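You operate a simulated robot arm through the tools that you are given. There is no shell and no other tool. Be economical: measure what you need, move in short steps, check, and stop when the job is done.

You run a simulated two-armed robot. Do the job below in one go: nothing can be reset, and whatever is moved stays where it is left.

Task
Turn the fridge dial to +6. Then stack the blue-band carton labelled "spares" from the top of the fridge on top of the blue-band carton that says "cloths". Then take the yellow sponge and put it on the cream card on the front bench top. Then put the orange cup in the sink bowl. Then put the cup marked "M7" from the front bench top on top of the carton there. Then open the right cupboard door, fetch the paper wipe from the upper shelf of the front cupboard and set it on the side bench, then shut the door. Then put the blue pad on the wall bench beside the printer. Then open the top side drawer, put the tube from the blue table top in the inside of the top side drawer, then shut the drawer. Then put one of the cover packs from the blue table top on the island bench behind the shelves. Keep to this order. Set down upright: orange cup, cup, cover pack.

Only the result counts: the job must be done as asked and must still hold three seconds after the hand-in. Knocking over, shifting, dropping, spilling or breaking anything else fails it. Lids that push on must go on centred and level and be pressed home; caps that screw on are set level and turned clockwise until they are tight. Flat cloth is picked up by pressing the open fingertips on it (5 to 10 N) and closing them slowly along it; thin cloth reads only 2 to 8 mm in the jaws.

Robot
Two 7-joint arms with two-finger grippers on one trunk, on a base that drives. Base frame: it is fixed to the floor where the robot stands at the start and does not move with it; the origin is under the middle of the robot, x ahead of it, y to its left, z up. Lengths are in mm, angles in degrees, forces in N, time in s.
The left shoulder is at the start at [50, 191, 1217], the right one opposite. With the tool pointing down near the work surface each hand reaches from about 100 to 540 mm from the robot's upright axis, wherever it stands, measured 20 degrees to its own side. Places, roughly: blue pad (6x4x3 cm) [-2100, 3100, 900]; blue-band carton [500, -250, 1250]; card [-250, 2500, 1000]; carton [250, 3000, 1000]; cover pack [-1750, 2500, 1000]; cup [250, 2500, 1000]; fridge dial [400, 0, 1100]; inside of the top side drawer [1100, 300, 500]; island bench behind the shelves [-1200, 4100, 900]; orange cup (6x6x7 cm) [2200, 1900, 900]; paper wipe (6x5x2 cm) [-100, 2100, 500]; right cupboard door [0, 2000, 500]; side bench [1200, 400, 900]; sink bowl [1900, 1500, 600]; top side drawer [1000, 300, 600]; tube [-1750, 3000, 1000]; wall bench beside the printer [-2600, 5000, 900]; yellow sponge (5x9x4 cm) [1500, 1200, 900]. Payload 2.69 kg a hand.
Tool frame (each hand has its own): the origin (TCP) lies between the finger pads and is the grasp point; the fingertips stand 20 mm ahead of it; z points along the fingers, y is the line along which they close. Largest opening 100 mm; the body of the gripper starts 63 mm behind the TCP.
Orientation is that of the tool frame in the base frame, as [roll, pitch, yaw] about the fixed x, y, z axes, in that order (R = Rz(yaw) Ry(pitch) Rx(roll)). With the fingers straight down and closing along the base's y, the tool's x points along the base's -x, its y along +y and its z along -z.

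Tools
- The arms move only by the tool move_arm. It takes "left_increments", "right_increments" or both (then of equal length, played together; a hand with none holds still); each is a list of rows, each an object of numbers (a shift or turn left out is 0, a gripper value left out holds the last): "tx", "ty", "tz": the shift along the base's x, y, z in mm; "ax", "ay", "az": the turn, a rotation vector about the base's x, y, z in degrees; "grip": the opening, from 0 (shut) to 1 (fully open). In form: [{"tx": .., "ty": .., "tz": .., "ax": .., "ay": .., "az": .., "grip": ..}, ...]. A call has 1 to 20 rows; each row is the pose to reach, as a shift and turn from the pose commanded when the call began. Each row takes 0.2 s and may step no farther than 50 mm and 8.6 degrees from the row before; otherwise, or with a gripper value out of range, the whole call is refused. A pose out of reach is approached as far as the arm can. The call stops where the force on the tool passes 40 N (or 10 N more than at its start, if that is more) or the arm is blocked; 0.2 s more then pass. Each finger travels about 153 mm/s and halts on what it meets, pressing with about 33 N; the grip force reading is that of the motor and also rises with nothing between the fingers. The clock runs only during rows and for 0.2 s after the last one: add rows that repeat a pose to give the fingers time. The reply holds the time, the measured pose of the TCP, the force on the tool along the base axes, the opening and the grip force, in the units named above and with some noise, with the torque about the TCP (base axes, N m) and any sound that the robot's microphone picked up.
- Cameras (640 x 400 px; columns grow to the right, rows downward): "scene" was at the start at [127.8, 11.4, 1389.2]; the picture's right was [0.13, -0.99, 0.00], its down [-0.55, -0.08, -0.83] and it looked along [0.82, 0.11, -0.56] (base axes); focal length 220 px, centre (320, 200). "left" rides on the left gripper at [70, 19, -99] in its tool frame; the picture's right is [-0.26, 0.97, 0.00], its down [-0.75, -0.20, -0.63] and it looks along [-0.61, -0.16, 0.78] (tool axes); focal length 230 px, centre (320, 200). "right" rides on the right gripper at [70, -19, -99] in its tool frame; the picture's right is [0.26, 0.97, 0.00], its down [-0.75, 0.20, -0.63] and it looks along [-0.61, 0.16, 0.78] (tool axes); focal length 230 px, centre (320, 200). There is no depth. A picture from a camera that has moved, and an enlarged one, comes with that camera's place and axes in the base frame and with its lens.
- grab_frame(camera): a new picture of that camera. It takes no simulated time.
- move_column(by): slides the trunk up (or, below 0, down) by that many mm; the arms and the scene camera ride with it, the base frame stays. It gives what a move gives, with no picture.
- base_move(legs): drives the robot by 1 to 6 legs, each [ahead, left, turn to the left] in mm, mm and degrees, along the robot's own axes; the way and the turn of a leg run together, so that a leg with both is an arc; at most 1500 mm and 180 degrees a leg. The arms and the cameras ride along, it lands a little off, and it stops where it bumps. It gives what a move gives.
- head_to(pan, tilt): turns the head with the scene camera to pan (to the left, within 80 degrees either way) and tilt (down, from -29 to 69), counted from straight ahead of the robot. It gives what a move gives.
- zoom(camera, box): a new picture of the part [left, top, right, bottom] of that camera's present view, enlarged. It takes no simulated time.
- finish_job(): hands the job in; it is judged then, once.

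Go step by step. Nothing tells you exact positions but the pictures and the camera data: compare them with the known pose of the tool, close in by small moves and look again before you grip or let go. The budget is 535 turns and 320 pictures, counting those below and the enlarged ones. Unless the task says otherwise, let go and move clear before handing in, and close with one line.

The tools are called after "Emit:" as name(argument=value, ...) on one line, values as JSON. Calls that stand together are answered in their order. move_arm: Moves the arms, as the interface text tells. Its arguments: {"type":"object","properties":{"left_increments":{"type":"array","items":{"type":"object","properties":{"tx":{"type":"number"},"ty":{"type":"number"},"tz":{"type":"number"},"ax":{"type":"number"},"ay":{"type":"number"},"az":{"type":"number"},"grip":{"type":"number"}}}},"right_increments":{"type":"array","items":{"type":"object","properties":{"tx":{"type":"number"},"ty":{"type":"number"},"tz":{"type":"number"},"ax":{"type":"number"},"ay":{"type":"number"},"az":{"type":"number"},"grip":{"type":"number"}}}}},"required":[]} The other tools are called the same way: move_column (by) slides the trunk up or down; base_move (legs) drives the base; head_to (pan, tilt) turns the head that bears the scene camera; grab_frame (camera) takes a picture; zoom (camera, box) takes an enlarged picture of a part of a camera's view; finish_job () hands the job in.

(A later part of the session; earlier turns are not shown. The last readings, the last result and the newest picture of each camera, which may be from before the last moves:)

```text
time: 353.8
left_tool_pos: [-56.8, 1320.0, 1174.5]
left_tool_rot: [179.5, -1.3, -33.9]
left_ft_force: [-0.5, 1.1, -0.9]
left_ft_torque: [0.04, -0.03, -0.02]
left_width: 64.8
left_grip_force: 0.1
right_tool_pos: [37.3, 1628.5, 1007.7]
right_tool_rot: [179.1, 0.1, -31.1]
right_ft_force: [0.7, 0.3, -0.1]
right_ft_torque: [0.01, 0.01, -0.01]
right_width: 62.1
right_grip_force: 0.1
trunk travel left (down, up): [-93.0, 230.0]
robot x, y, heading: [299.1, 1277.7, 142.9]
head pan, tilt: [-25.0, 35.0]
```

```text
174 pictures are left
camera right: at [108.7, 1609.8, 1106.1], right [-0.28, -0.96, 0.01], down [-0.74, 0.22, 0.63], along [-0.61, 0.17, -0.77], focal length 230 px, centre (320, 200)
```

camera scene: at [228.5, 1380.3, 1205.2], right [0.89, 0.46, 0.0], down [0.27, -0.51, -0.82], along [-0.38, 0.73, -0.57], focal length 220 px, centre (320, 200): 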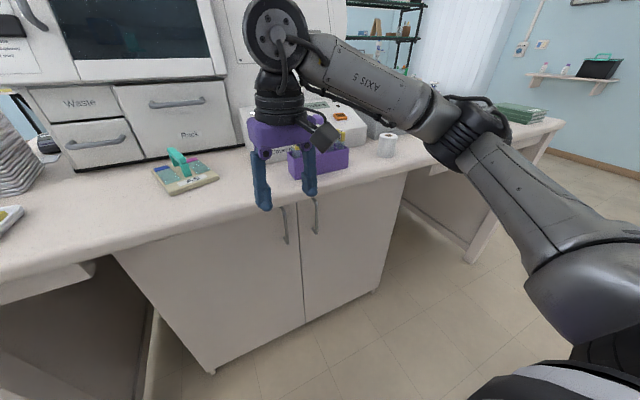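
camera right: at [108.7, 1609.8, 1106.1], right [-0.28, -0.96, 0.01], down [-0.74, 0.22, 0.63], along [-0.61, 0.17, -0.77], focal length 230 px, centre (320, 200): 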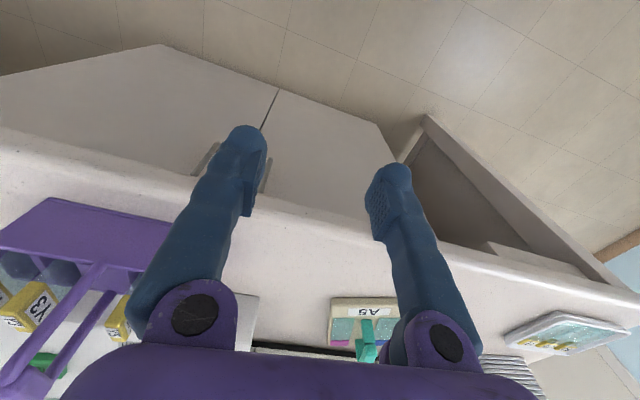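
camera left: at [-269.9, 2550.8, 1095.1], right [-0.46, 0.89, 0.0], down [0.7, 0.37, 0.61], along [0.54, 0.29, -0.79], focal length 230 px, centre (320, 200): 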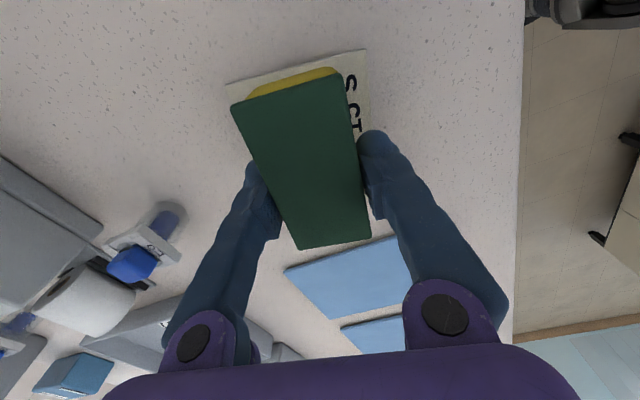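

Handle bar bottom at about (-26, 1842, 706), running up to ~844. I lower and tilt the right hand in front of the door, below counter level.

Emit:
move_arm(right_increments=[{"tz": -22, "ax": 2.8, "ay": 4.2, "az": -0.5, "grip": 0.8}, {"tz": -44, "ax": 5.6, "ay": 8.3, "az": -0.9}, {"tz": -66, "ax": 8.4, "ay": 12.5, "az": -1.4}, {"tz": -88, "ax": 11.2, "ay": 16.6, "az": -1.8}, {"tz": -110, "ax": 14, "ay": 20.8, "az": -2.3}, {"tz": -132, "ax": 16.8, "ay": 24.9, "az": -2.8}, {"tz": -154, "ax": 19.6, "ay": 29, "az": -3.2}, {"tz": -176, "ax": 22.4, "ay": 33.2, "az": -3.7}, {"tz": -198, "ax": 25.2, "ay": 37.4, "az": -4.1}, {"tz": -220, "ax": 28, "ay": 41.5, "az": -4.6}, {"tz": -242, "ax": 30.8, "ay": 45.7, "az": -5}, {"tz": -263, "ax": 33.6, "ay": 49.8, "az": -5.5}])

Emit:
grab_frame(camera="right")

Emit:
grab_frame(camera="scene")

```text
time: 356.4
left_tool_pos: [-56.6, 1320.2, 1173.6]
left_tool_rot: [179.5, -1.3, -34.0]
left_ft_force: [0.3, 0.0, -0.2]
left_ft_torque: [0.0, 0.01, -0.02]
left_width: 65.0
left_grip_force: 0.0
right_tool_pos: [37.4, 1628.4, 745.0]
right_tool_rot: [178.9, 60.2, -37.3]
right_ft_force: [-0.2, 0.6, -0.1]
right_ft_torque: [0.02, -0.01, 0.02]
right_width: 79.9
right_grip_force: 0.1
trunk travel left (down, up): [-93.0, 230.0]
robot x, y, heading: [301.0, 1278.9, 142.6]
head pan, tilt: [-25.0, 35.0]
```

```text
173 pictures are left
camera right: at [146.1, 1572.6, 732.0], right [-0.47, -0.86, -0.22], down [0.03, -0.26, 0.97], along [-0.88, 0.45, 0.14], focal length 230 px, centre (320, 200)
```

right: 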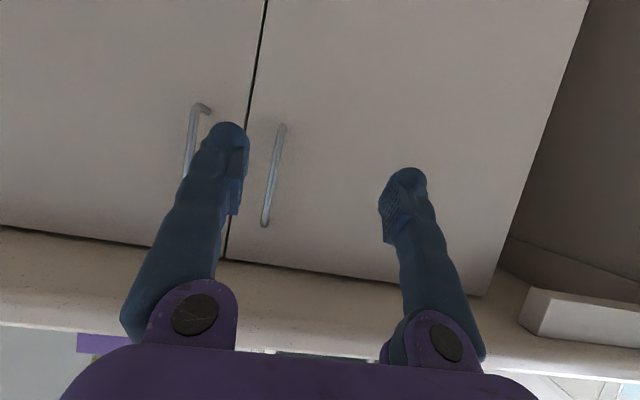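

```text
172 pictures are left
camera scene: at [228.4, 1380.3, 1205.2], right [0.89, 0.46, 0.0], down [0.27, -0.51, -0.82], along [-0.38, 0.73, -0.57], focal length 220 px, centre (320, 200)
```

scene: 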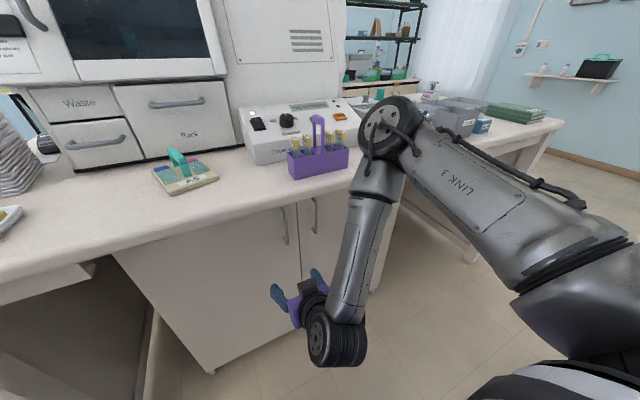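

Emit:
move_arm(right_increments=[{"tx": 26, "ty": 35}, {"tx": 53, "ty": 70}, {"tx": 79, "ty": 105}, {"tx": 49, "ty": 128, "tz": 5}, {"tx": 19, "ty": 151, "tz": 10}, {"tx": -1, "ty": 165, "tz": 15}, {"tx": -1, "ty": 165, "tz": 15}])

Emit:
grab_frame(camera="right")

Emit:
grab_frame(camera="scene")

```text
time: 357.9
left_tool_pos: [-56.7, 1320.1, 1174.4]
left_tool_rot: [179.5, -1.3, -34.0]
left_ft_force: [0.3, 0.0, 0.9]
left_ft_torque: [-0.04, 0.0, -0.01]
left_width: 64.9
left_grip_force: 0.2
right_tool_pos: [-4.2, 1779.8, 805.8]
right_tool_rot: [-179.4, 58.1, -37.1]
right_ft_force: [-0.4, -0.2, -0.2]
right_ft_torque: [0.0, 0.0, 0.0]
right_width: 80.0
right_grip_force: 0.0
right hand out of reach, approached as far as the arm can: row 1, 2, 3, 4, 5, 6, 7
trunk travel left (down, up): [-93.0, 230.0]
robot x, y, heading: [300.8, 1281.2, 142.4]
head pan, tilt: [-25.0, 35.0]
```

```text
171 pictures are left
camera right: at [103.5, 1720.0, 799.3], right [-0.48, -0.85, -0.22], down [-0.02, -0.25, 0.97], along [-0.88, 0.47, 0.11], focal length 230 px, centre (320, 200)
```

right: 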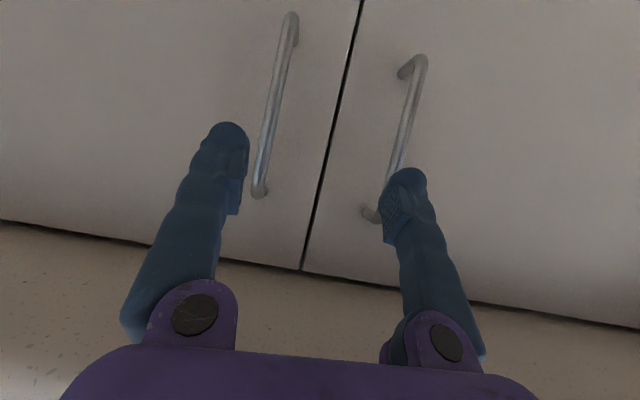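

```text
170 pictures are left
camera scene: at [228.7, 1380.7, 1205.2], right [0.89, 0.46, 0.0], down [0.26, -0.51, -0.82], along [-0.38, 0.73, -0.57], focal length 220 px, centre (320, 200)
```

scene: 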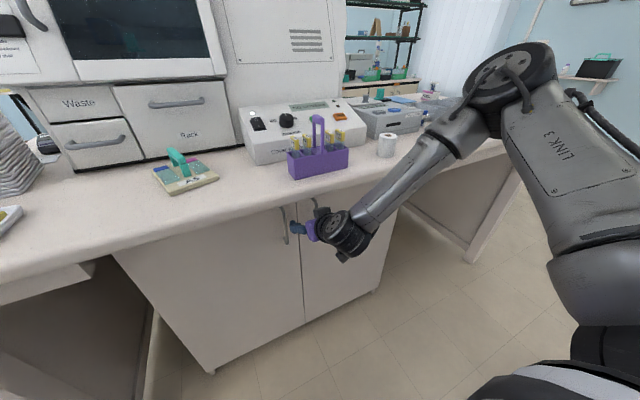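

Emit:
move_column(by=-42)

Emit:
base_move(legs=[[0, -38, 0]])

Emit:
grab_frame(camera="right")

```text
time: 358.8
left_tool_pos: [-55.2, 1319.2, 1131.5]
left_tool_rot: [179.5, -1.3, -34.1]
left_ft_force: [-0.9, -1.1, -1.5]
left_ft_torque: [-0.04, -0.03, 0.01]
left_width: 65.1
left_grip_force: 0.1
right_tool_pos: [-3.9, 1779.7, 765.5]
right_tool_rot: [-179.4, 58.3, -37.2]
right_ft_force: [0.4, 0.9, 1.0]
right_ft_torque: [0.02, -0.01, -0.02]
right_width: 80.0
right_grip_force: 0.0
trunk travel left (down, up): [-51.0, 272.0]
robot x, y, heading: [301.0, 1279.4, 142.4]
head pan, tilt: [-25.0, 35.0]
```

```text
time: 359.8
left_tool_pos: [-33.5, 1350.0, 1132.7]
left_tool_rot: [179.5, -1.3, -34.0]
left_ft_force: [0.2, 0.7, -0.1]
left_ft_torque: [-0.03, -0.01, 0.0]
left_width: 65.2
left_grip_force: 0.0
right_tool_pos: [18.6, 1810.4, 764.1]
right_tool_rot: [-179.3, 58.2, -37.2]
right_ft_force: [0.0, 1.3, 0.4]
right_ft_torque: [0.0, 0.01, 0.0]
right_width: 80.1
right_grip_force: 0.1
trunk travel left (down, up): [-51.0, 272.0]
robot x, y, heading: [327.5, 1305.2, 142.5]
head pan, tilt: [-25.0, 35.0]
```

```text
169 pictures are left
camera right: at [126.3, 1749.6, 757.4], right [-0.48, -0.85, -0.22], down [-0.02, -0.25, 0.97], along [-0.88, 0.47, 0.11], focal length 230 px, centre (320, 200)
```

right: 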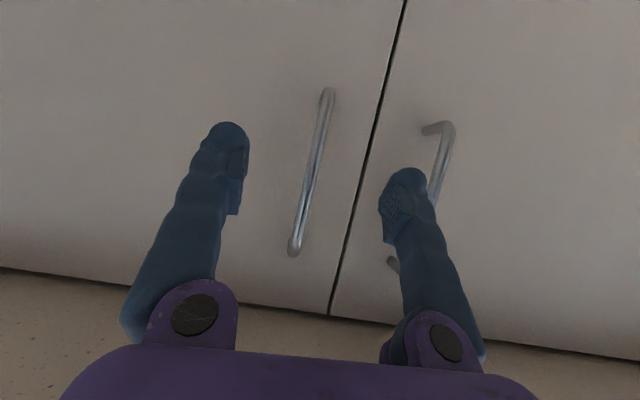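

Emit:
move_arm(right_increments=[{"grip": 0.55}, {"grip": 0.55}])

Emit:
base_move(legs=[[50, 0, 0]])

Emit:
grab_frame(camera="right")

Emit:
grab_frame(camera="scene")

```text
time: 360.4
left_tool_pos: [-33.7, 1350.7, 1132.6]
left_tool_rot: [179.5, -1.3, -34.0]
left_ft_force: [-0.5, -1.0, 0.3]
left_ft_torque: [0.02, -0.03, -0.04]
left_width: 65.0
left_grip_force: 0.0
right_tool_pos: [17.9, 1809.2, 764.7]
right_tool_rot: [-179.5, 58.2, -37.2]
right_ft_force: [-0.6, 0.8, 0.7]
right_ft_torque: [-0.02, 0.05, 0.03]
right_width: 55.3
right_grip_force: 0.0
trunk travel left (down, up): [-51.0, 272.0]
robot x, y, heading: [322.7, 1309.4, 142.2]
head pan, tilt: [-25.0, 35.0]
```

```text
time: 361.3
left_tool_pos: [-72.7, 1378.8, 1132.7]
left_tool_rot: [179.5, -1.3, -33.8]
left_ft_force: [-0.6, 0.6, 0.0]
left_ft_torque: [-0.01, 0.01, 0.0]
left_width: 64.9
left_grip_force: 0.1
right_tool_pos: [-20.9, 1839.9, 765.1]
right_tool_rot: [-179.4, 58.1, -37.2]
right_ft_force: [0.0, 0.0, -0.2]
right_ft_torque: [0.0, 0.0, 0.03]
right_width: 55.0
right_grip_force: 0.0
trunk travel left (down, up): [-51.0, 272.0]
robot x, y, heading: [284.8, 1337.5, 142.7]
head pan, tilt: [-25.0, 35.0]
```

```text
168 pictures are left
camera right: at [86.3, 1779.5, 757.2], right [-0.48, -0.85, -0.22], down [-0.02, -0.25, 0.97], along [-0.88, 0.47, 0.11], focal length 230 px, centre (320, 200)
```

right: 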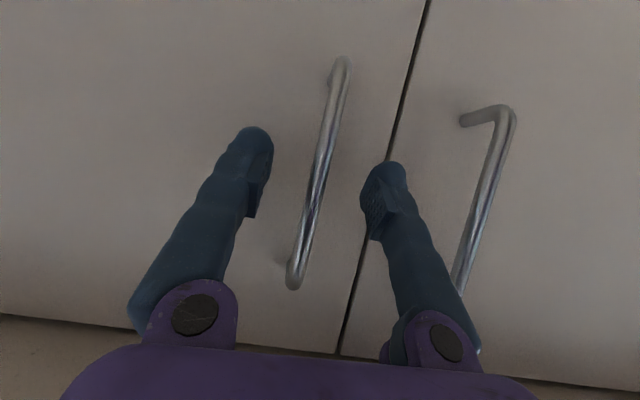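

```text
167 pictures are left
camera scene: at [211.6, 1440.7, 1163.1], right [0.89, 0.46, 0.0], down [0.27, -0.51, -0.82], along [-0.38, 0.73, -0.57], focal length 220 px, centre (320, 200)
```

scene: 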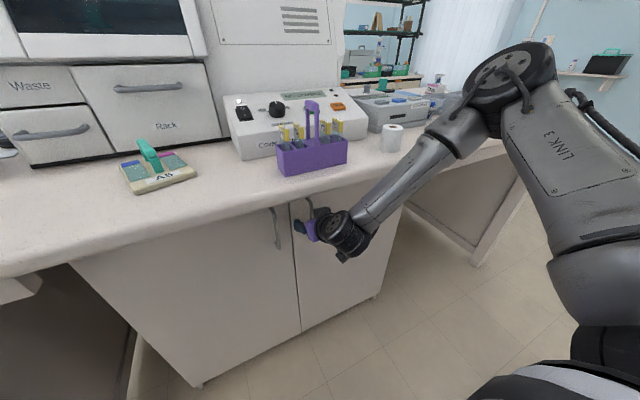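

Emit:
move_arm(right_increments=[{"grip": 0.3}, {"grip": 0.05}, {"grip": 0.05}, {"grip": 0.05}])

Emit:
grab_frame(camera="right")

```text
time: 362.3
left_tool_pos: [-72.9, 1380.3, 1131.9]
left_tool_rot: [179.6, -1.3, -33.9]
left_ft_force: [0.4, 0.3, -0.7]
left_ft_torque: [0.0, 0.03, -0.01]
left_width: 65.0
left_grip_force: 0.1
right_tool_pos: [-20.5, 1839.3, 763.7]
right_tool_rot: [-179.3, 58.2, -37.2]
right_ft_force: [4.4, 7.9, 0.0]
right_ft_torque: [0.06, -0.06, -0.06]
right_width: 8.8
right_grip_force: 36.9
trunk travel left (down, up): [-51.0, 272.0]
robot x, y, heading: [285.1, 1337.9, 142.6]
head pan, tilt: [-25.0, 35.0]
```

```text
166 pictures are left
camera right: at [87.0, 1780.2, 757.1], right [-0.48, -0.85, -0.23], down [-0.02, -0.25, 0.97], along [-0.88, 0.47, 0.11], focal length 230 px, centre (320, 200)
```

right: 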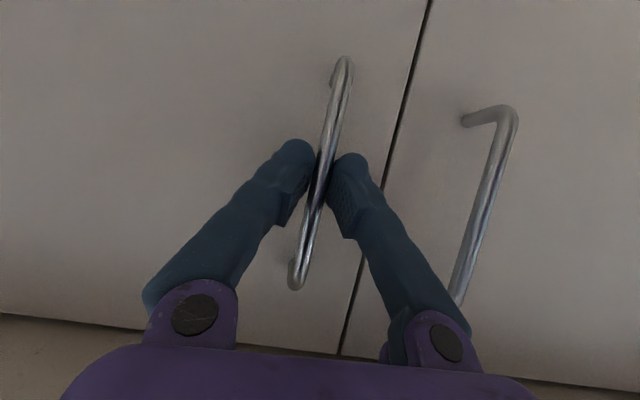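

Handle gripped. Pull the door open along its arc.

Emit:
move_arm(right_increments=[{"tx": 15, "ty": -8.7}, {"tx": 30, "ty": -17}, {"tx": 45, "ty": -24.5}, {"tx": 61, "ty": -31}, {"tx": 77, "ty": -37.3}, {"tx": 93, "ty": -42.7}, {"tx": 110, "ty": -47.3}, {"tx": 127, "ty": -51.4}, {"tx": 127, "ty": -51.4}])

Emit:
grab_frame(camera="scene")

```text
time: 363.1
left_tool_pos: [-73.7, 1380.5, 1132.6]
left_tool_rot: [179.5, -1.3, -34.0]
left_ft_force: [0.1, 0.4, 0.2]
left_ft_torque: [0.04, -0.04, 0.03]
left_width: 65.0
left_grip_force: 0.0
right_tool_pos: [14.7, 1822.7, 764.4]
right_tool_rot: [-178.1, 57.1, -37.6]
right_ft_force: [3.8, 5.6, -8.9]
right_ft_torque: [-0.15, -0.3, -0.09]
right_width: 8.5
right_grip_force: 36.5
right hand out of reach, approached as far as the arm can: row 2, 3
trunk travel left (down, up): [-51.0, 272.0]
robot x, y, heading: [287.4, 1339.2, 142.5]
head pan, tilt: [-25.0, 35.0]
stopped in row 3 (right hand): the force on the tool passed its limit at 44 N (the readings are from after the stop); the commanded pose is now the measured one
```

```text
165 pictures are left
camera scene: at [212.0, 1441.0, 1163.1], right [0.89, 0.46, 0.0], down [0.27, -0.51, -0.82], along [-0.38, 0.73, -0.57], focal length 220 px, centre (320, 200)
```

scene: 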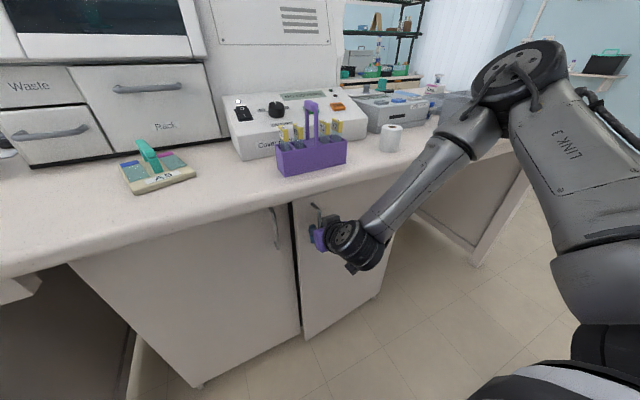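

The arm is at its reach limit there; I'll pull with the base instead.

Emit:
base_move(legs=[[-50, -10, 0], [-50, -22, 0]])

Emit:
grab_frame(camera="scene")

```text
time: 364.5
left_tool_pos: [25.2, 1348.7, 1132.8]
left_tool_rot: [179.3, -1.4, -34.0]
left_ft_force: [0.7, 0.1, 0.1]
left_ft_torque: [0.04, 0.02, 0.02]
left_width: 65.0
left_grip_force: 0.1
right_tool_pos: [112.1, 1789.8, 765.2]
right_tool_rot: [-178.1, 57.3, -37.8]
right_ft_force: [6.3, 35.6, -9.2]
right_ft_torque: [0.17, -0.22, -0.18]
right_width: 8.8
right_grip_force: 36.9
trunk travel left (down, up): [-51.0, 272.0]
robot x, y, heading: [380.2, 1303.7, 142.4]
head pan, tilt: [-25.0, 35.0]
```

```text
164 pictures are left
camera scene: at [310.6, 1409.2, 1162.9], right [0.89, 0.46, 0.0], down [0.26, -0.51, -0.82], along [-0.38, 0.72, -0.58], focal length 220 px, centre (320, 200)
```

scene: 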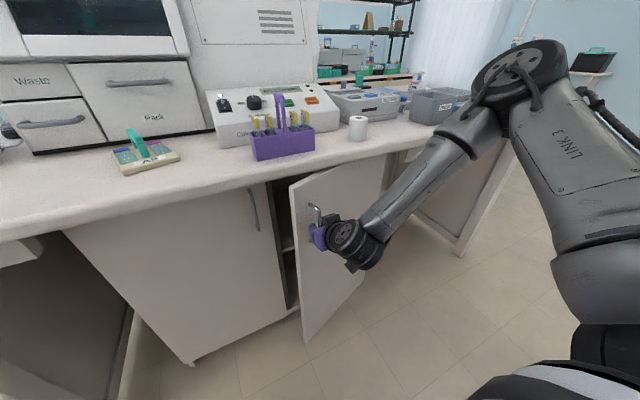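

Emit:
base_move(legs=[[0, -10, 0], [-40, -20, 0], [-38, -28, 0]])

Emit:
grab_frame(camera="scene")

```text
time: 366.3
left_tool_pos: [121.2, 1343.7, 1132.0]
left_tool_rot: [179.5, -1.3, -34.0]
left_ft_force: [0.6, -0.2, 0.9]
left_ft_torque: [0.02, 0.04, 0.01]
left_width: 64.8
left_grip_force: 0.1
right_tool_pos: [207.9, 1786.4, 765.5]
right_tool_rot: [-177.9, 57.3, -37.5]
right_ft_force: [1.5, -16.6, -14.8]
right_ft_torque: [-0.4, -0.26, 0.06]
right_width: 9.1
right_grip_force: 37.4
trunk travel left (down, up): [-51.0, 272.0]
robot x, y, heading: [482.6, 1300.3, 142.7]
head pan, tilt: [-25.0, 35.0]
```

```text
163 pictures are left
camera scene: at [406.4, 1404.5, 1163.1], right [0.89, 0.46, 0.0], down [0.27, -0.51, -0.82], along [-0.38, 0.73, -0.57], focal length 220 px, centre (320, 200)
```

scene: 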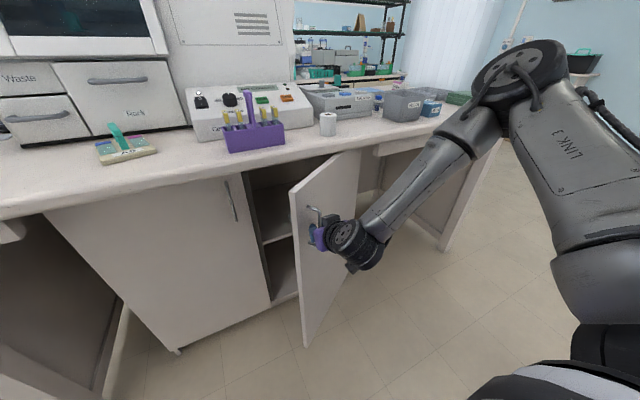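

Emit:
base_move(legs=[[-30, -30, 0], [-28, -36, 0], [-24, -39, 0]])

Emit:
grab_frame(camera="scene")

```text
time: 368.5
left_tool_pos: [251.6, 1376.5, 1133.9]
left_tool_rot: [179.5, -1.3, -34.0]
left_ft_force: [0.4, -0.5, 0.0]
left_ft_torque: [0.0, -0.03, -0.02]
left_width: 64.8
left_grip_force: 0.1
right_tool_pos: [337.4, 1820.9, 765.0]
right_tool_rot: [-177.9, 57.2, -37.4]
right_ft_force: [6.3, -13.8, -3.0]
right_ft_torque: [-0.23, -0.13, 0.03]
right_width: 8.7
right_grip_force: 36.3
trunk travel left (down, up): [-51.0, 272.0]
robot x, y, heading: [605.6, 1337.9, 142.8]
head pan, tilt: [-25.0, 35.0]
```

```text
162 pictures are left
camera scene: at [535.9, 1437.3, 1163.3], right [0.89, 0.46, 0.0], down [0.26, -0.51, -0.82], along [-0.38, 0.73, -0.57], focal length 220 px, centre (320, 200)
```

scene: 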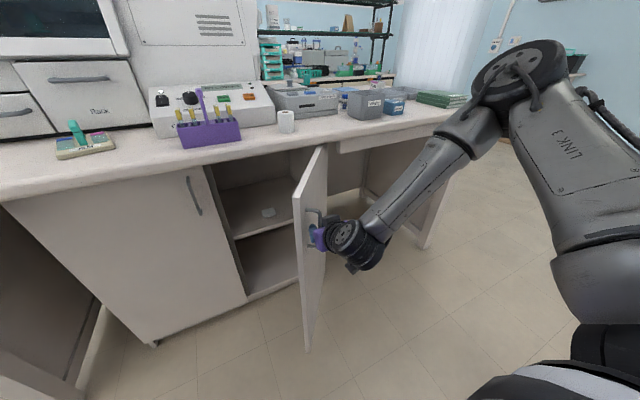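

Door is about 57° open and I can see the wipe on the upper shelf. Release the handle, then go inside the free edge and push the door further open with base motion.

Emit:
move_arm(right_increments=[{"grip": 0.15}, {"grip": 0.26}, {"grip": 0.26}])

Emit:
base_move(legs=[[-80, 0, 0]])

Emit:
grab_frame(camera="scene")

```text
time: 369.3
left_tool_pos: [250.3, 1376.4, 1132.0]
left_tool_rot: [179.5, -1.3, -33.9]
left_ft_force: [-0.7, -0.2, -0.5]
left_ft_torque: [-0.01, 0.0, 0.01]
left_width: 65.0
left_grip_force: 0.0
right_tool_pos: [337.1, 1819.3, 765.2]
right_tool_rot: [-177.9, 57.2, -37.3]
right_ft_force: [-0.2, 0.2, -0.1]
right_ft_torque: [-0.03, -0.04, 0.04]
right_width: 26.1
right_grip_force: 0.0
trunk travel left (down, up): [-51.0, 272.0]
robot x, y, heading: [605.7, 1337.4, 142.5]
head pan, tilt: [-25.0, 35.0]
```

```text
time: 370.4
left_tool_pos: [313.2, 1330.0, 1133.5]
left_tool_rot: [179.5, -1.4, -34.0]
left_ft_force: [1.1, -0.3, 0.7]
left_ft_torque: [0.02, 0.04, 0.01]
left_width: 65.0
left_grip_force: 0.0
right_tool_pos: [399.2, 1770.8, 767.6]
right_tool_rot: [-178.0, 57.2, -37.3]
right_ft_force: [0.3, 0.4, 0.0]
right_ft_torque: [0.02, -0.03, -0.02]
right_width: 25.9
right_grip_force: 0.0
trunk travel left (down, up): [-51.0, 272.0]
robot x, y, heading: [671.2, 1285.7, 142.7]
head pan, tilt: [-25.0, 35.0]
```

```text
161 pictures are left
camera scene: at [598.9, 1389.1, 1163.3], right [0.89, 0.46, 0.0], down [0.26, -0.51, -0.82], along [-0.38, 0.73, -0.57], focal length 220 px, centre (320, 200)
```

scene: 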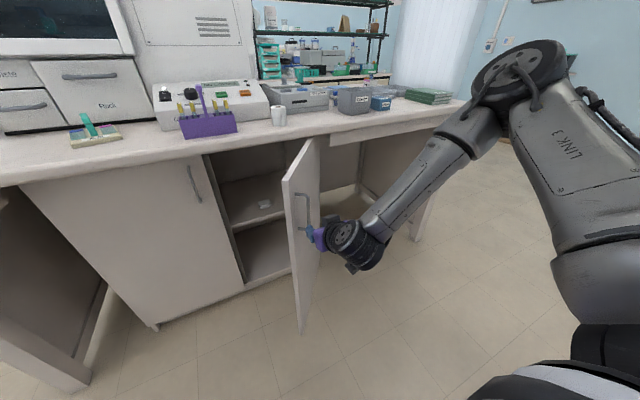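

Emit:
base_move(legs=[[0, 175, 0], [150, 0, 0]])

Emit:
grab_frame(camera="scene")

```text
time: 373.5
left_tool_pos: [88.4, 1282.4, 1131.9]
left_tool_rot: [179.5, -1.4, -34.0]
left_ft_force: [-0.4, 0.5, -0.8]
left_ft_torque: [0.01, -0.02, 0.0]
left_width: 64.8
left_grip_force: 0.0
right_tool_pos: [175.8, 1723.8, 765.3]
right_tool_rot: [-177.8, 57.2, -37.5]
right_ft_force: [-0.6, -0.3, 0.0]
right_ft_torque: [-0.02, -0.02, 0.01]
right_width: 25.9
right_grip_force: 0.0
trunk travel left (down, up): [-51.0, 272.0]
robot x, y, heading: [442.9, 1241.0, 142.6]
head pan, tilt: [-25.0, 35.0]
```

```text
160 pictures are left
camera scene: at [373.9, 1342.6, 1163.1], right [0.89, 0.46, 0.0], down [0.27, -0.51, -0.82], along [-0.38, 0.73, -0.57], focal length 220 px, centre (320, 200)
```

scene: 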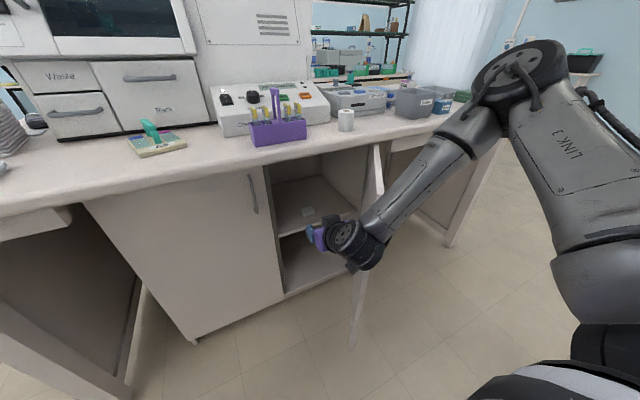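

Hand is inside the free edge. Push right.

Emit:
base_move(legs=[[0, -150, 0]])

Emit:
grab_frame(camera="scene")

```text
time: 375.5
left_tool_pos: [179.8, 1400.6, 1133.4]
left_tool_rot: [179.5, -1.2, -33.7]
left_ft_force: [-0.4, 0.0, -0.3]
left_ft_torque: [-0.01, 0.01, 0.0]
left_width: 65.0
left_grip_force: 0.0
right_tool_pos: [266.0, 1844.0, 765.8]
right_tool_rot: [-178.0, 57.2, -37.3]
right_ft_force: [-0.3, 0.1, 0.0]
right_ft_torque: [-0.02, 0.0, -0.02]
right_width: 26.1
right_grip_force: 0.0
trunk travel left (down, up): [-51.0, 272.0]
robot x, y, heading: [539.6, 1360.0, 143.0]
head pan, tilt: [-25.0, 35.0]
```

```text
159 pictures are left
camera scene: at [465.7, 1461.8, 1163.2], right [0.89, 0.46, 0.0], down [0.27, -0.51, -0.82], along [-0.38, 0.73, -0.57], focal length 220 px, centre (320, 200)
```

scene: 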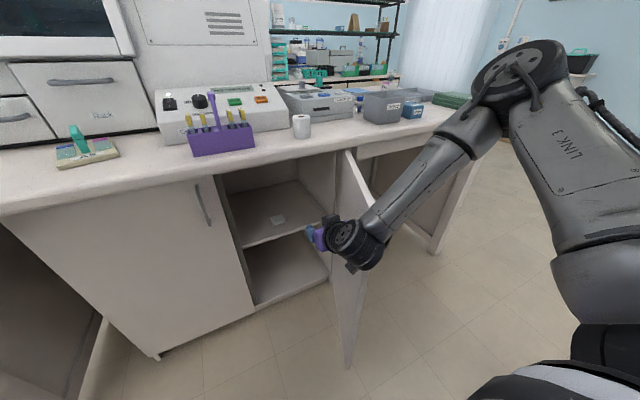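

Emit:
base_move(legs=[[0, -150, 0]])

Emit:
grab_frame(camera="scene")

```text
time: 376.8
left_tool_pos: [219.2, 1449.6, 1131.8]
left_tool_rot: [179.6, -1.3, -33.8]
left_ft_force: [0.4, -0.5, -0.7]
left_ft_torque: [0.0, -0.04, 0.02]
left_width: 65.0
left_grip_force: 0.0
right_tool_pos: [307.7, 1888.7, 765.9]
right_tool_rot: [-178.0, 56.8, -36.9]
right_ft_force: [1.3, 0.5, 0.4]
right_ft_torque: [0.0, 0.03, 0.0]
right_width: 26.1
right_grip_force: 0.1
trunk travel left (down, up): [-51.0, 272.0]
robot x, y, heading: [579.5, 1410.0, 143.0]
head pan, tilt: [-25.0, 35.0]
stopped in leg 1: the robot was blocked; the commanded pose is now the measured one
```

```text
158 pictures are left
camera scene: at [505.5, 1511.4, 1163.4], right [0.89, 0.46, 0.0], down [0.27, -0.51, -0.82], along [-0.38, 0.73, -0.57], focal length 220 px, centre (320, 200)
```

scene: 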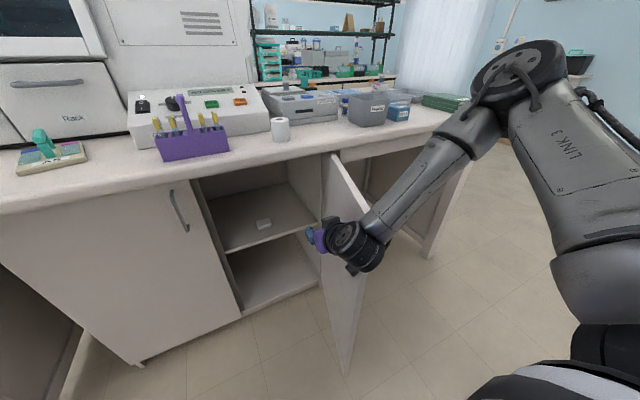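

Emit:
zoom(camera="scene", box=[200, 180, 328, 260])

Emit:
grab_frame(camera="right")

```text
5.00 times, centred on (264, 220) of scene
camera zoom: at [505.5, 1511.4, 1163.4], right [0.89, 0.46, 0.0], down [0.27, -0.51, -0.82], along [-0.38, 0.73, -0.57], focal length 1099 px, centre (600, 100)
```

zoom: 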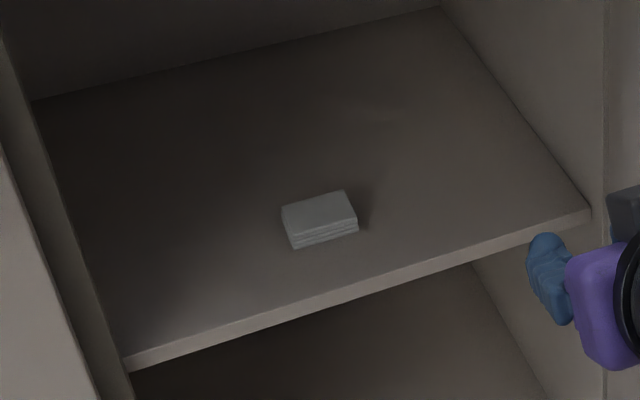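

```text
156 pictures are left
camera right: at [414.5, 1827.1, 760.7], right [-0.49, -0.84, -0.23], down [-0.05, -0.24, 0.97], along [-0.87, 0.49, 0.08], focal length 230 px, centre (320, 200)
```

right: 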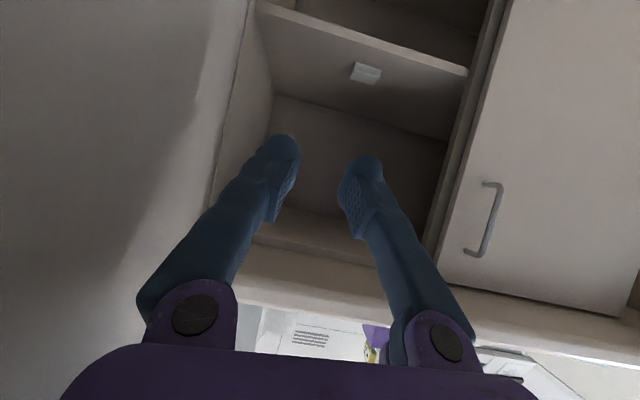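

Wipe sits near (-115, 2098) on the shelf (z≈455). I'll reposition the base left and turned ~30° left so the right shoulder leads, and lower the arm before driving in.

Emit:
base_move(legs=[[-20, 140, 0], [-80, 0, 0], [0, 0, 30]])

Emit:
move_column(by=-50)

Emit:
head_to(pan=-55, tilt=35)

Emit:
grab_frame(camera="scene")

```text
time: 380.8
left_tool_pos: [242.9, 1092.8, 1133.0]
left_tool_rot: [179.5, -1.3, -3.5]
left_ft_force: [0.7, -0.7, -0.1]
left_ft_torque: [-0.04, -0.02, 0.02]
left_width: 65.2
left_grip_force: 0.0
right_tool_pos: [97.7, 1516.8, 763.7]
right_tool_rot: [-178.0, 56.8, -6.8]
right_ft_force: [0.5, 0.5, -0.1]
right_ft_torque: [-0.01, 0.01, 0.03]
right_width: 26.3
right_grip_force: 0.0
trunk travel left (down, up): [-51.0, 272.0]
robot x, y, heading: [570.6, 1243.4, 172.5]
head pan, tilt: [-25.0, 35.0]
```

```text
time: 381.7
left_tool_pos: [241.7, 1092.8, 1081.9]
left_tool_rot: [179.5, -1.3, -3.6]
left_ft_force: [0.1, -0.1, 0.2]
left_ft_torque: [0.0, 0.01, 0.02]
left_width: 64.9
left_grip_force: 0.1
right_tool_pos: [98.1, 1515.3, 713.4]
right_tool_rot: [-178.0, 56.7, -6.7]
right_ft_force: [-0.1, 0.2, 0.6]
right_ft_torque: [0.02, 0.02, -0.01]
right_width: 26.1
right_grip_force: 0.1
trunk travel left (down, up): [-1.0, 322.0]
robot x, y, heading: [570.8, 1238.2, 173.1]
head pan, tilt: [-25.0, 35.0]
```

```text
time: 382.7
left_tool_pos: [243.0, 1092.9, 1081.0]
left_tool_rot: [179.6, -1.3, -3.5]
left_ft_force: [0.0, 0.7, 0.1]
left_ft_torque: [0.0, -0.01, 0.04]
left_width: 64.8
left_grip_force: 0.0
right_tool_pos: [97.9, 1516.4, 713.4]
right_tool_rot: [-178.0, 56.7, -6.7]
right_ft_force: [-1.2, 0.2, -0.3]
right_ft_torque: [-0.02, 0.01, -0.03]
right_width: 26.2
right_grip_force: 0.1
trunk travel left (down, up): [-1.0, 322.0]
robot x, y, heading: [573.5, 1240.2, 172.9]
head pan, tilt: [-55.0, 35.0]
```

```text
155 pictures are left
camera scene: at [490.9, 1321.2, 1113.2], right [0.88, 0.47, 0.0], down [0.27, -0.51, -0.82], along [-0.38, 0.72, -0.57], focal length 220 px, centre (320, 200)
```

scene: 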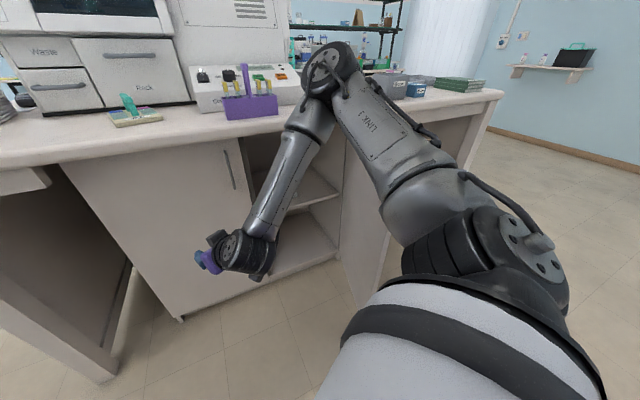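

Emit:
move_arm(right_increments=[{"tx": 18, "ty": 33, "tz": -17, "az": -3.3}, {"tx": 35, "ty": 67, "tz": -33, "az": -6.7}, {"tx": 53, "ty": 100, "tz": -50, "az": -10}, {"tx": 71, "ty": 134, "tz": -67, "az": -13.3}, {"tx": 88, "ty": 167, "tz": -83, "az": -16.7}, {"tx": 106, "ty": 200, "tz": -100, "az": -20}, {"tx": 124, "ty": 234, "tz": -117, "az": -23.3}, {"tx": 141, "ty": 267, "tz": -133, "az": -26.7}, {"tx": 159, "ty": 301, "tz": -150, "az": -30}, {"tx": 159, "ty": 301, "tz": -150, "az": -30, "grip": 0.85}, {"tx": 159, "ty": 301, "tz": -150, "az": -30, "grip": 0.85}])

Emit:
grab_frame(camera="scene")

Emit:
grab_frame(camera="right")

```text
time: 385.1
left_tool_pos: [241.9, 1093.3, 1080.7]
left_tool_rot: [179.5, -1.3, -3.6]
left_ft_force: [0.0, 0.5, 0.3]
left_ft_torque: [-0.01, 0.02, -0.03]
left_width: 65.2
left_grip_force: 0.0
right_tool_pos: [288.2, 1874.4, 618.7]
right_tool_rot: [-178.5, 56.2, -36.6]
right_ft_force: [0.7, 1.0, 0.4]
right_ft_torque: [0.0, 0.04, -0.01]
right_width: 85.0
right_grip_force: 0.0
right hand out of reach, approached as far as the arm can: row 1, 2, 3, 4, 5, 6, 7, 8, 9, 10, 11
trunk travel left (down, up): [-1.0, 322.0]
robot x, y, heading: [570.0, 1239.7, 173.1]
head pan, tilt: [-55.0, 35.0]
```

```text
154 pictures are left
camera scene: at [491.0, 1321.3, 1113.2], right [0.88, 0.47, 0.0], down [0.27, -0.51, -0.82], along [-0.38, 0.72, -0.57], focal length 220 px, centre (320, 200)
```

scene: 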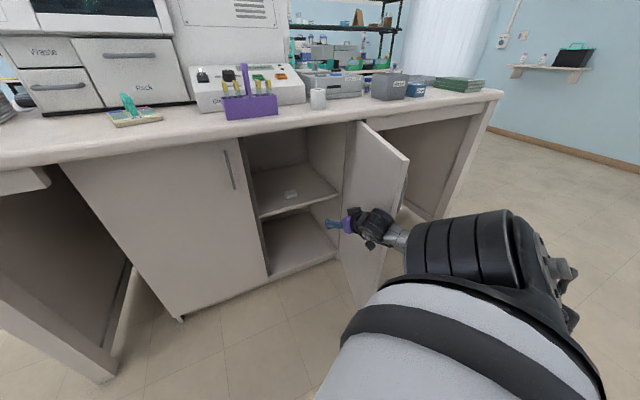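

```text
153 pictures are left
camera right: at [395.1, 1814.0, 615.7], right [-0.48, -0.85, -0.23], down [-0.05, -0.24, 0.97], along [-0.88, 0.48, 0.07], focal length 230 px, centre (320, 200)
```

right: 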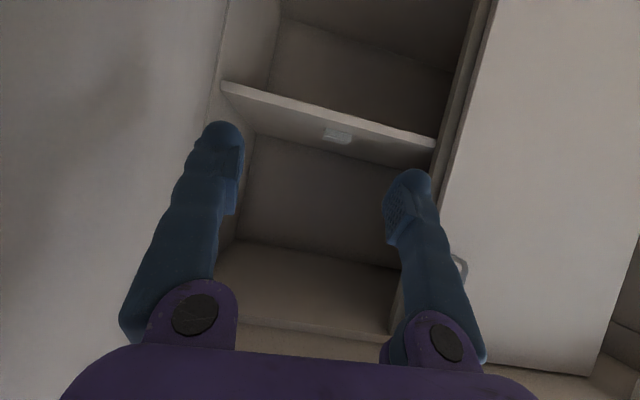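

Emit:
move_arm(right_increments=[{"tx": -10, "ty": -12, "tz": -15}, {"tx": -20, "ty": -24, "tz": -30}, {"tx": -30, "ty": -36, "tz": -45}, {"tx": -38, "ty": -48, "tz": -60}, {"tx": -38, "ty": -48, "tz": -80}, {"tx": -38, "ty": -48, "tz": -100}])

```text
time: 386.5
left_tool_pos: [241.8, 1092.6, 1081.4]
left_tool_rot: [179.4, -1.4, -3.4]
left_ft_force: [-0.1, -0.5, 0.0]
left_ft_torque: [0.04, 0.02, -0.01]
left_width: 64.9
left_grip_force: 0.0
right_tool_pos: [291.6, 1878.9, 611.1]
right_tool_rot: [-178.4, 56.3, -36.6]
right_ft_force: [0.0, -1.3, 0.6]
right_ft_torque: [-0.01, 0.01, 0.02]
right_width: 84.8
right_grip_force: 0.0
right hand out of reach, approached as far as the arm can: row 1, 2, 3, 4, 5, 6
trunk travel left (down, up): [-1.0, 322.0]
robot x, y, heading: [573.4, 1234.5, 172.6]
head pan, tilt: [-55.0, 35.0]
```

Emit:
move_arm(right_increments=[{"tx": -10, "ty": -12, "tz": -15, "az": 5}, {"tx": -20, "ty": -24, "tz": -30, "az": 10}, {"tx": -30, "ty": -36, "tz": -45, "az": 15}, {"tx": -38, "ty": -48, "tz": -60, "az": 20}, {"tx": -38, "ty": -48, "tz": -60, "az": 20}])

```text
time: 387.7
left_tool_pos: [242.0, 1093.5, 1082.7]
left_tool_rot: [179.6, -1.3, -3.5]
left_ft_force: [0.2, -0.5, 0.3]
left_ft_torque: [-0.01, 0.0, 0.0]
left_width: 64.9
left_grip_force: 0.1
right_tool_pos: [285.7, 1843.9, 595.1]
right_tool_rot: [-178.0, 56.7, -16.7]
right_ft_force: [-0.5, 0.2, -0.2]
right_ft_torque: [-0.03, -0.01, 0.0]
right_width: 84.9
right_grip_force: 0.2
right hand out of reach, approached as far as the arm can: row 1, 2, 3, 4, 5
trunk travel left (down, up): [-1.0, 322.0]
robot x, y, heading: [572.7, 1238.7, 173.0]
head pan, tilt: [-55.0, 35.0]
```

Emit:
grab_frame(camera="scene")

Emit:
grab_frame(camera="left")

```text
152 pictures are left
camera scene: at [491.0, 1321.2, 1113.2], right [0.88, 0.47, 0.0], down [0.27, -0.51, -0.82], along [-0.38, 0.72, -0.57], focal length 220 px, centre (320, 200)
```

scene: 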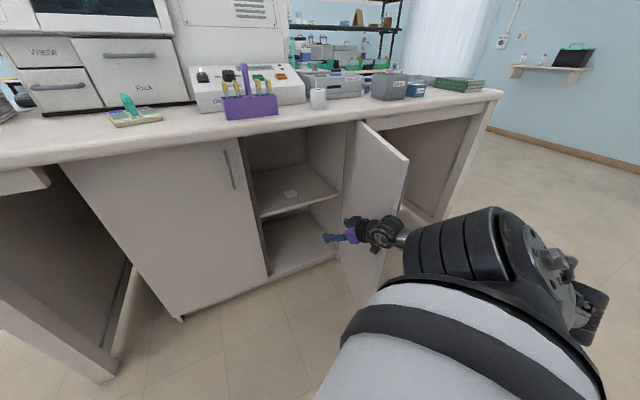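

```text
151 pictures are left
camera left: at [309.1, 1071.2, 1183.7], right [-0.32, -0.95, 0.0], down [-0.75, 0.25, 0.61], along [-0.58, 0.19, -0.79], focal length 230 px, centre (320, 200)
```

left: 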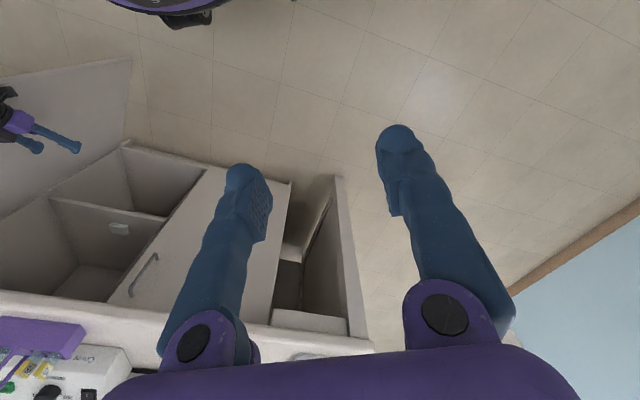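

The arm is in an awkward folded posture. I'll retract it, face the cupboard straight on and use a milder 35° tilt with a more extended arm.

Emit:
move_arm(right_increments=[{"tx": -4, "ty": -35, "tz": 15}, {"tx": -8, "ty": -70, "tz": 30}, {"tx": -12, "ty": -105, "tz": 45, "az": 2}, {"tx": -17, "ty": -140, "tz": 60, "az": 4}, {"tx": -21, "ty": -175, "tz": 75, "az": 6}, {"tx": -25, "ty": -210, "tz": 90, "az": 8}, {"tx": -30, "ty": -245, "tz": 110, "az": 9}, {"tx": -34, "ty": -280, "tz": 130, "az": 10}, {"tx": -38, "ty": -314, "tz": 150, "az": 10}, {"tx": -38, "ty": -314, "tz": 150, "az": 10}])

Emit:
grab_frame(camera="scene")

```text
time: 390.1
left_tool_pos: [243.0, 1093.2, 1082.7]
left_tool_rot: [179.6, -1.2, -3.4]
left_ft_force: [-0.1, 0.9, 0.5]
left_ft_torque: [-0.02, 0.05, -0.01]
left_width: 65.0
left_grip_force: 0.1
right_tool_pos: [219.1, 1668.0, 709.6]
right_tool_rot: [159.6, 48.4, -60.5]
right_ft_force: [0.4, 0.0, 0.4]
right_ft_torque: [0.01, -0.01, 0.0]
right_width: 84.9
right_grip_force: 0.0
right hand out of reach, approached as far as the arm can: row 1, 2, 3, 4, 5, 6, 7, 8, 9, 10
trunk travel left (down, up): [-1.0, 322.0]
robot x, y, heading: [567.1, 1240.7, 172.6]
head pan, tilt: [-55.0, 35.0]
stopped in row 10 (right hand): the arm was blocked; the commanded pose is now the measured one
```

```text
150 pictures are left
camera scene: at [491.4, 1321.4, 1113.1], right [0.88, 0.47, 0.0], down [0.27, -0.51, -0.82], along [-0.38, 0.72, -0.57], focal length 220 px, centre (320, 200)
```

scene: 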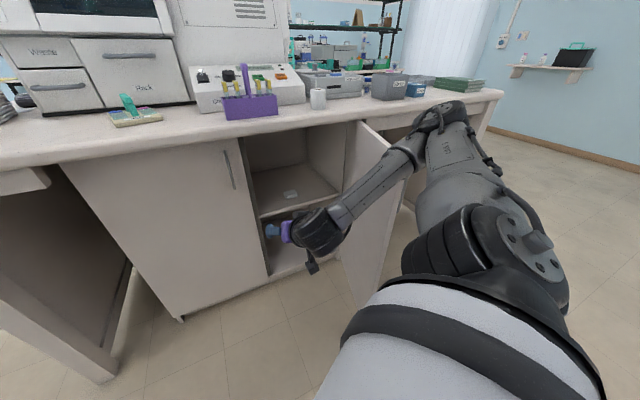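

Emit:
base_move(legs=[[-200, 110, 0]])

Emit:
base_move(legs=[[0, 0, -29]])

Emit:
head_to(pan=-20, tilt=35)

Emit:
grab_frame(camera="scene")

```text
time: 391.8
left_tool_pos: [420.8, 962.2, 1082.2]
left_tool_rot: [179.5, -1.4, -3.6]
left_ft_force: [0.7, 0.6, 0.3]
left_ft_torque: [-0.01, 0.02, 0.04]
left_width: 65.0
left_grip_force: 0.0
right_tool_pos: [397.8, 1536.2, 710.1]
right_tool_rot: [159.6, 48.5, -60.6]
right_ft_force: [0.6, 0.2, 0.0]
right_ft_torque: [-0.04, 0.01, 0.01]
right_width: 85.1
right_grip_force: 0.2
trunk travel left (down, up): [-1.0, 322.0]
robot x, y, heading: [748.1, 1104.2, 173.3]
head pan, tilt: [-55.0, 35.0]
```

```text
time: 393.6
left_tool_pos: [392.3, 1141.7, 1081.9]
left_tool_rot: [179.6, -1.4, -32.8]
left_ft_force: [-0.4, 0.3, 0.5]
left_ft_torque: [0.01, 0.01, 0.04]
left_width: 64.7
left_grip_force: 0.1
right_tool_pos: [651.8, 1655.2, 710.1]
right_tool_rot: [159.6, 48.5, -89.7]
right_ft_force: [-0.1, 0.1, 0.0]
right_ft_torque: [0.0, -0.01, 0.01]
right_width: 85.0
right_grip_force: 0.0
trunk travel left (down, up): [-1.0, 322.0]
robot x, y, heading: [750.6, 1106.7, 143.4]
head pan, tilt: [-55.0, 35.0]
```

```text
time: 394.6
left_tool_pos: [392.2, 1141.4, 1081.1]
left_tool_rot: [179.5, -1.4, -32.8]
left_ft_force: [-0.6, -0.1, -0.2]
left_ft_torque: [-0.03, 0.01, 0.01]
left_width: 65.1
left_grip_force: 0.0
right_tool_pos: [652.2, 1654.6, 709.4]
right_tool_rot: [159.7, 48.5, -89.7]
right_ft_force: [-0.2, -0.5, -0.2]
right_ft_torque: [0.04, 0.01, 0.02]
right_width: 85.1
right_grip_force: 0.0
trunk travel left (down, up): [-1.0, 322.0]
robot x, y, heading: [751.5, 1106.3, 143.7]
head pan, tilt: [-20.0, 35.0]
```

```text
149 pictures are left
camera scene: at [669.8, 1204.5, 1113.2], right [0.83, 0.55, 0.0], down [0.32, -0.48, -0.82], along [-0.45, 0.68, -0.57], focal length 220 px, centre (320, 200)
```

scene: 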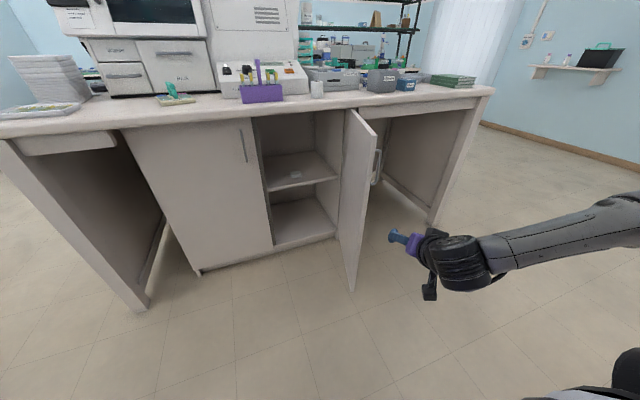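

Emit:
move_arm(right_increments=[{"tx": -19, "ty": -13, "ax": -0.8, "ay": -3.3, "az": 6.5}, {"tx": -39, "ty": -27, "ax": -1.7, "ay": -6.6, "az": 13}, {"tx": -58, "ty": -40, "ax": -2.5, "ay": -10, "az": 19.5}, {"tx": -77, "ty": -54, "ax": -3.4, "ay": -13.3, "az": 26}, {"tx": -97, "ty": -67, "ax": -4.2, "ay": -16.6, "az": 32.6}, {"tx": -116, "ty": -81, "ax": -5.1, "ay": -19.9, "az": 39.1}, {"tx": -116, "ty": -81, "ax": -5.1, "ay": -19.9, "az": 39.1}])

Emit:
grab_frame(camera="scene")

```text
time: 396.2
left_tool_pos: [392.1, 1141.3, 1082.7]
left_tool_rot: [179.5, -1.4, -32.8]
left_ft_force: [-0.7, 0.7, 0.0]
left_ft_torque: [-0.02, 0.03, 0.0]
left_width: 65.1
left_grip_force: 0.1
right_tool_pos: [535.0, 1574.3, 710.0]
right_tool_rot: [180.0, 35.0, -36.4]
right_ft_force: [0.1, 0.4, -0.2]
right_ft_torque: [-0.02, 0.0, 0.03]
right_width: 84.8
right_grip_force: 0.0
trunk travel left (down, up): [-1.0, 322.0]
robot x, y, heading: [752.3, 1106.1, 143.8]
head pan, tilt: [-20.0, 35.0]
```

```text
148 pictures are left
camera scene: at [669.7, 1204.4, 1113.2], right [0.83, 0.55, 0.0], down [0.32, -0.48, -0.82], along [-0.45, 0.68, -0.57], focal length 220 px, centre (320, 200)
```

scene: 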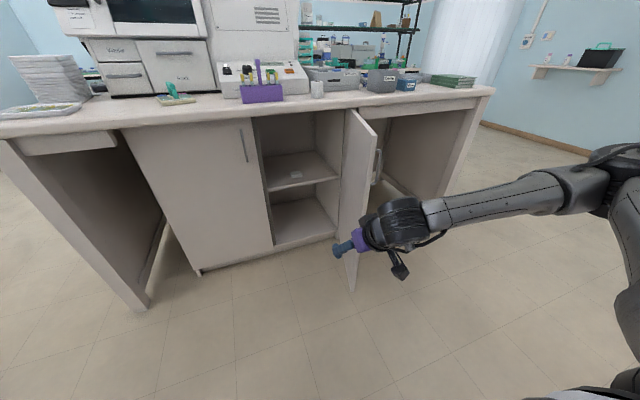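

Emit:
move_arm(right_increments=[{"tx": -24, "ty": 21, "tz": -27}, {"tx": -48, "ty": 41, "tz": -54}, {"tx": -72, "ty": 62, "tz": -81}, {"tx": -97, "ty": 83, "tz": -109}, {"tx": -121, "ty": 104, "tz": -136}, {"tx": -145, "ty": 124, "tz": -163}, {"tx": -169, "ty": 145, "tz": -190}, {"tx": -169, "ty": 145, "tz": -190}])

Emit:
grab_frame(camera="scene")

Emit:
grab_frame(camera="right")

```text
time: 398.0
left_tool_pos: [390.9, 1140.5, 1082.1]
left_tool_rot: [179.5, -1.4, -32.8]
left_ft_force: [-0.2, 0.1, -0.3]
left_ft_torque: [0.04, 0.0, 0.02]
left_width: 65.0
left_grip_force: 0.1
right_tool_pos: [367.0, 1718.1, 519.4]
right_tool_rot: [179.9, 35.0, -36.4]
right_ft_force: [-0.2, 0.6, 0.5]
right_ft_torque: [-0.02, 0.05, -0.01]
right_width: 84.6
right_grip_force: 0.1
trunk travel left (down, up): [-1.0, 322.0]
robot x, y, heading: [752.5, 1110.1, 143.8]
head pan, tilt: [-20.0, 35.0]
```

```text
147 pictures are left
camera scene: at [669.7, 1204.5, 1113.2], right [0.83, 0.55, 0.0], down [0.32, -0.48, -0.82], along [-0.45, 0.68, -0.57], focal length 220 px, centre (320, 200)
```

scene: 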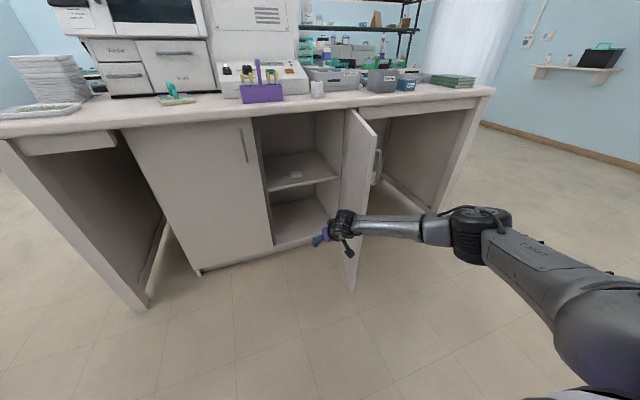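

```text
146 pictures are left
camera right: at [470.3, 1665.8, 559.8], right [-0.4, -0.9, -0.15], down [-0.32, -0.01, 0.95], along [-0.86, 0.43, -0.29], focal length 230 px, centre (320, 200)
```

right: 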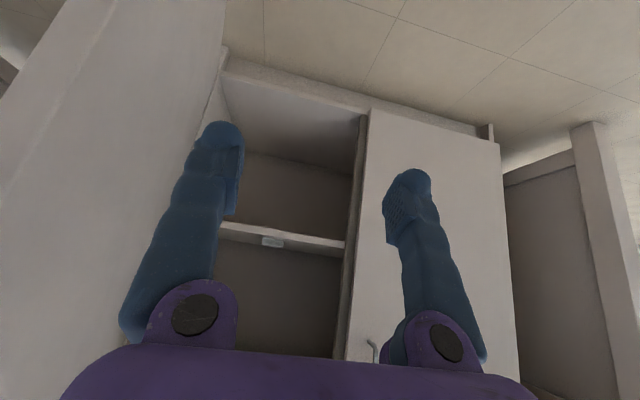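

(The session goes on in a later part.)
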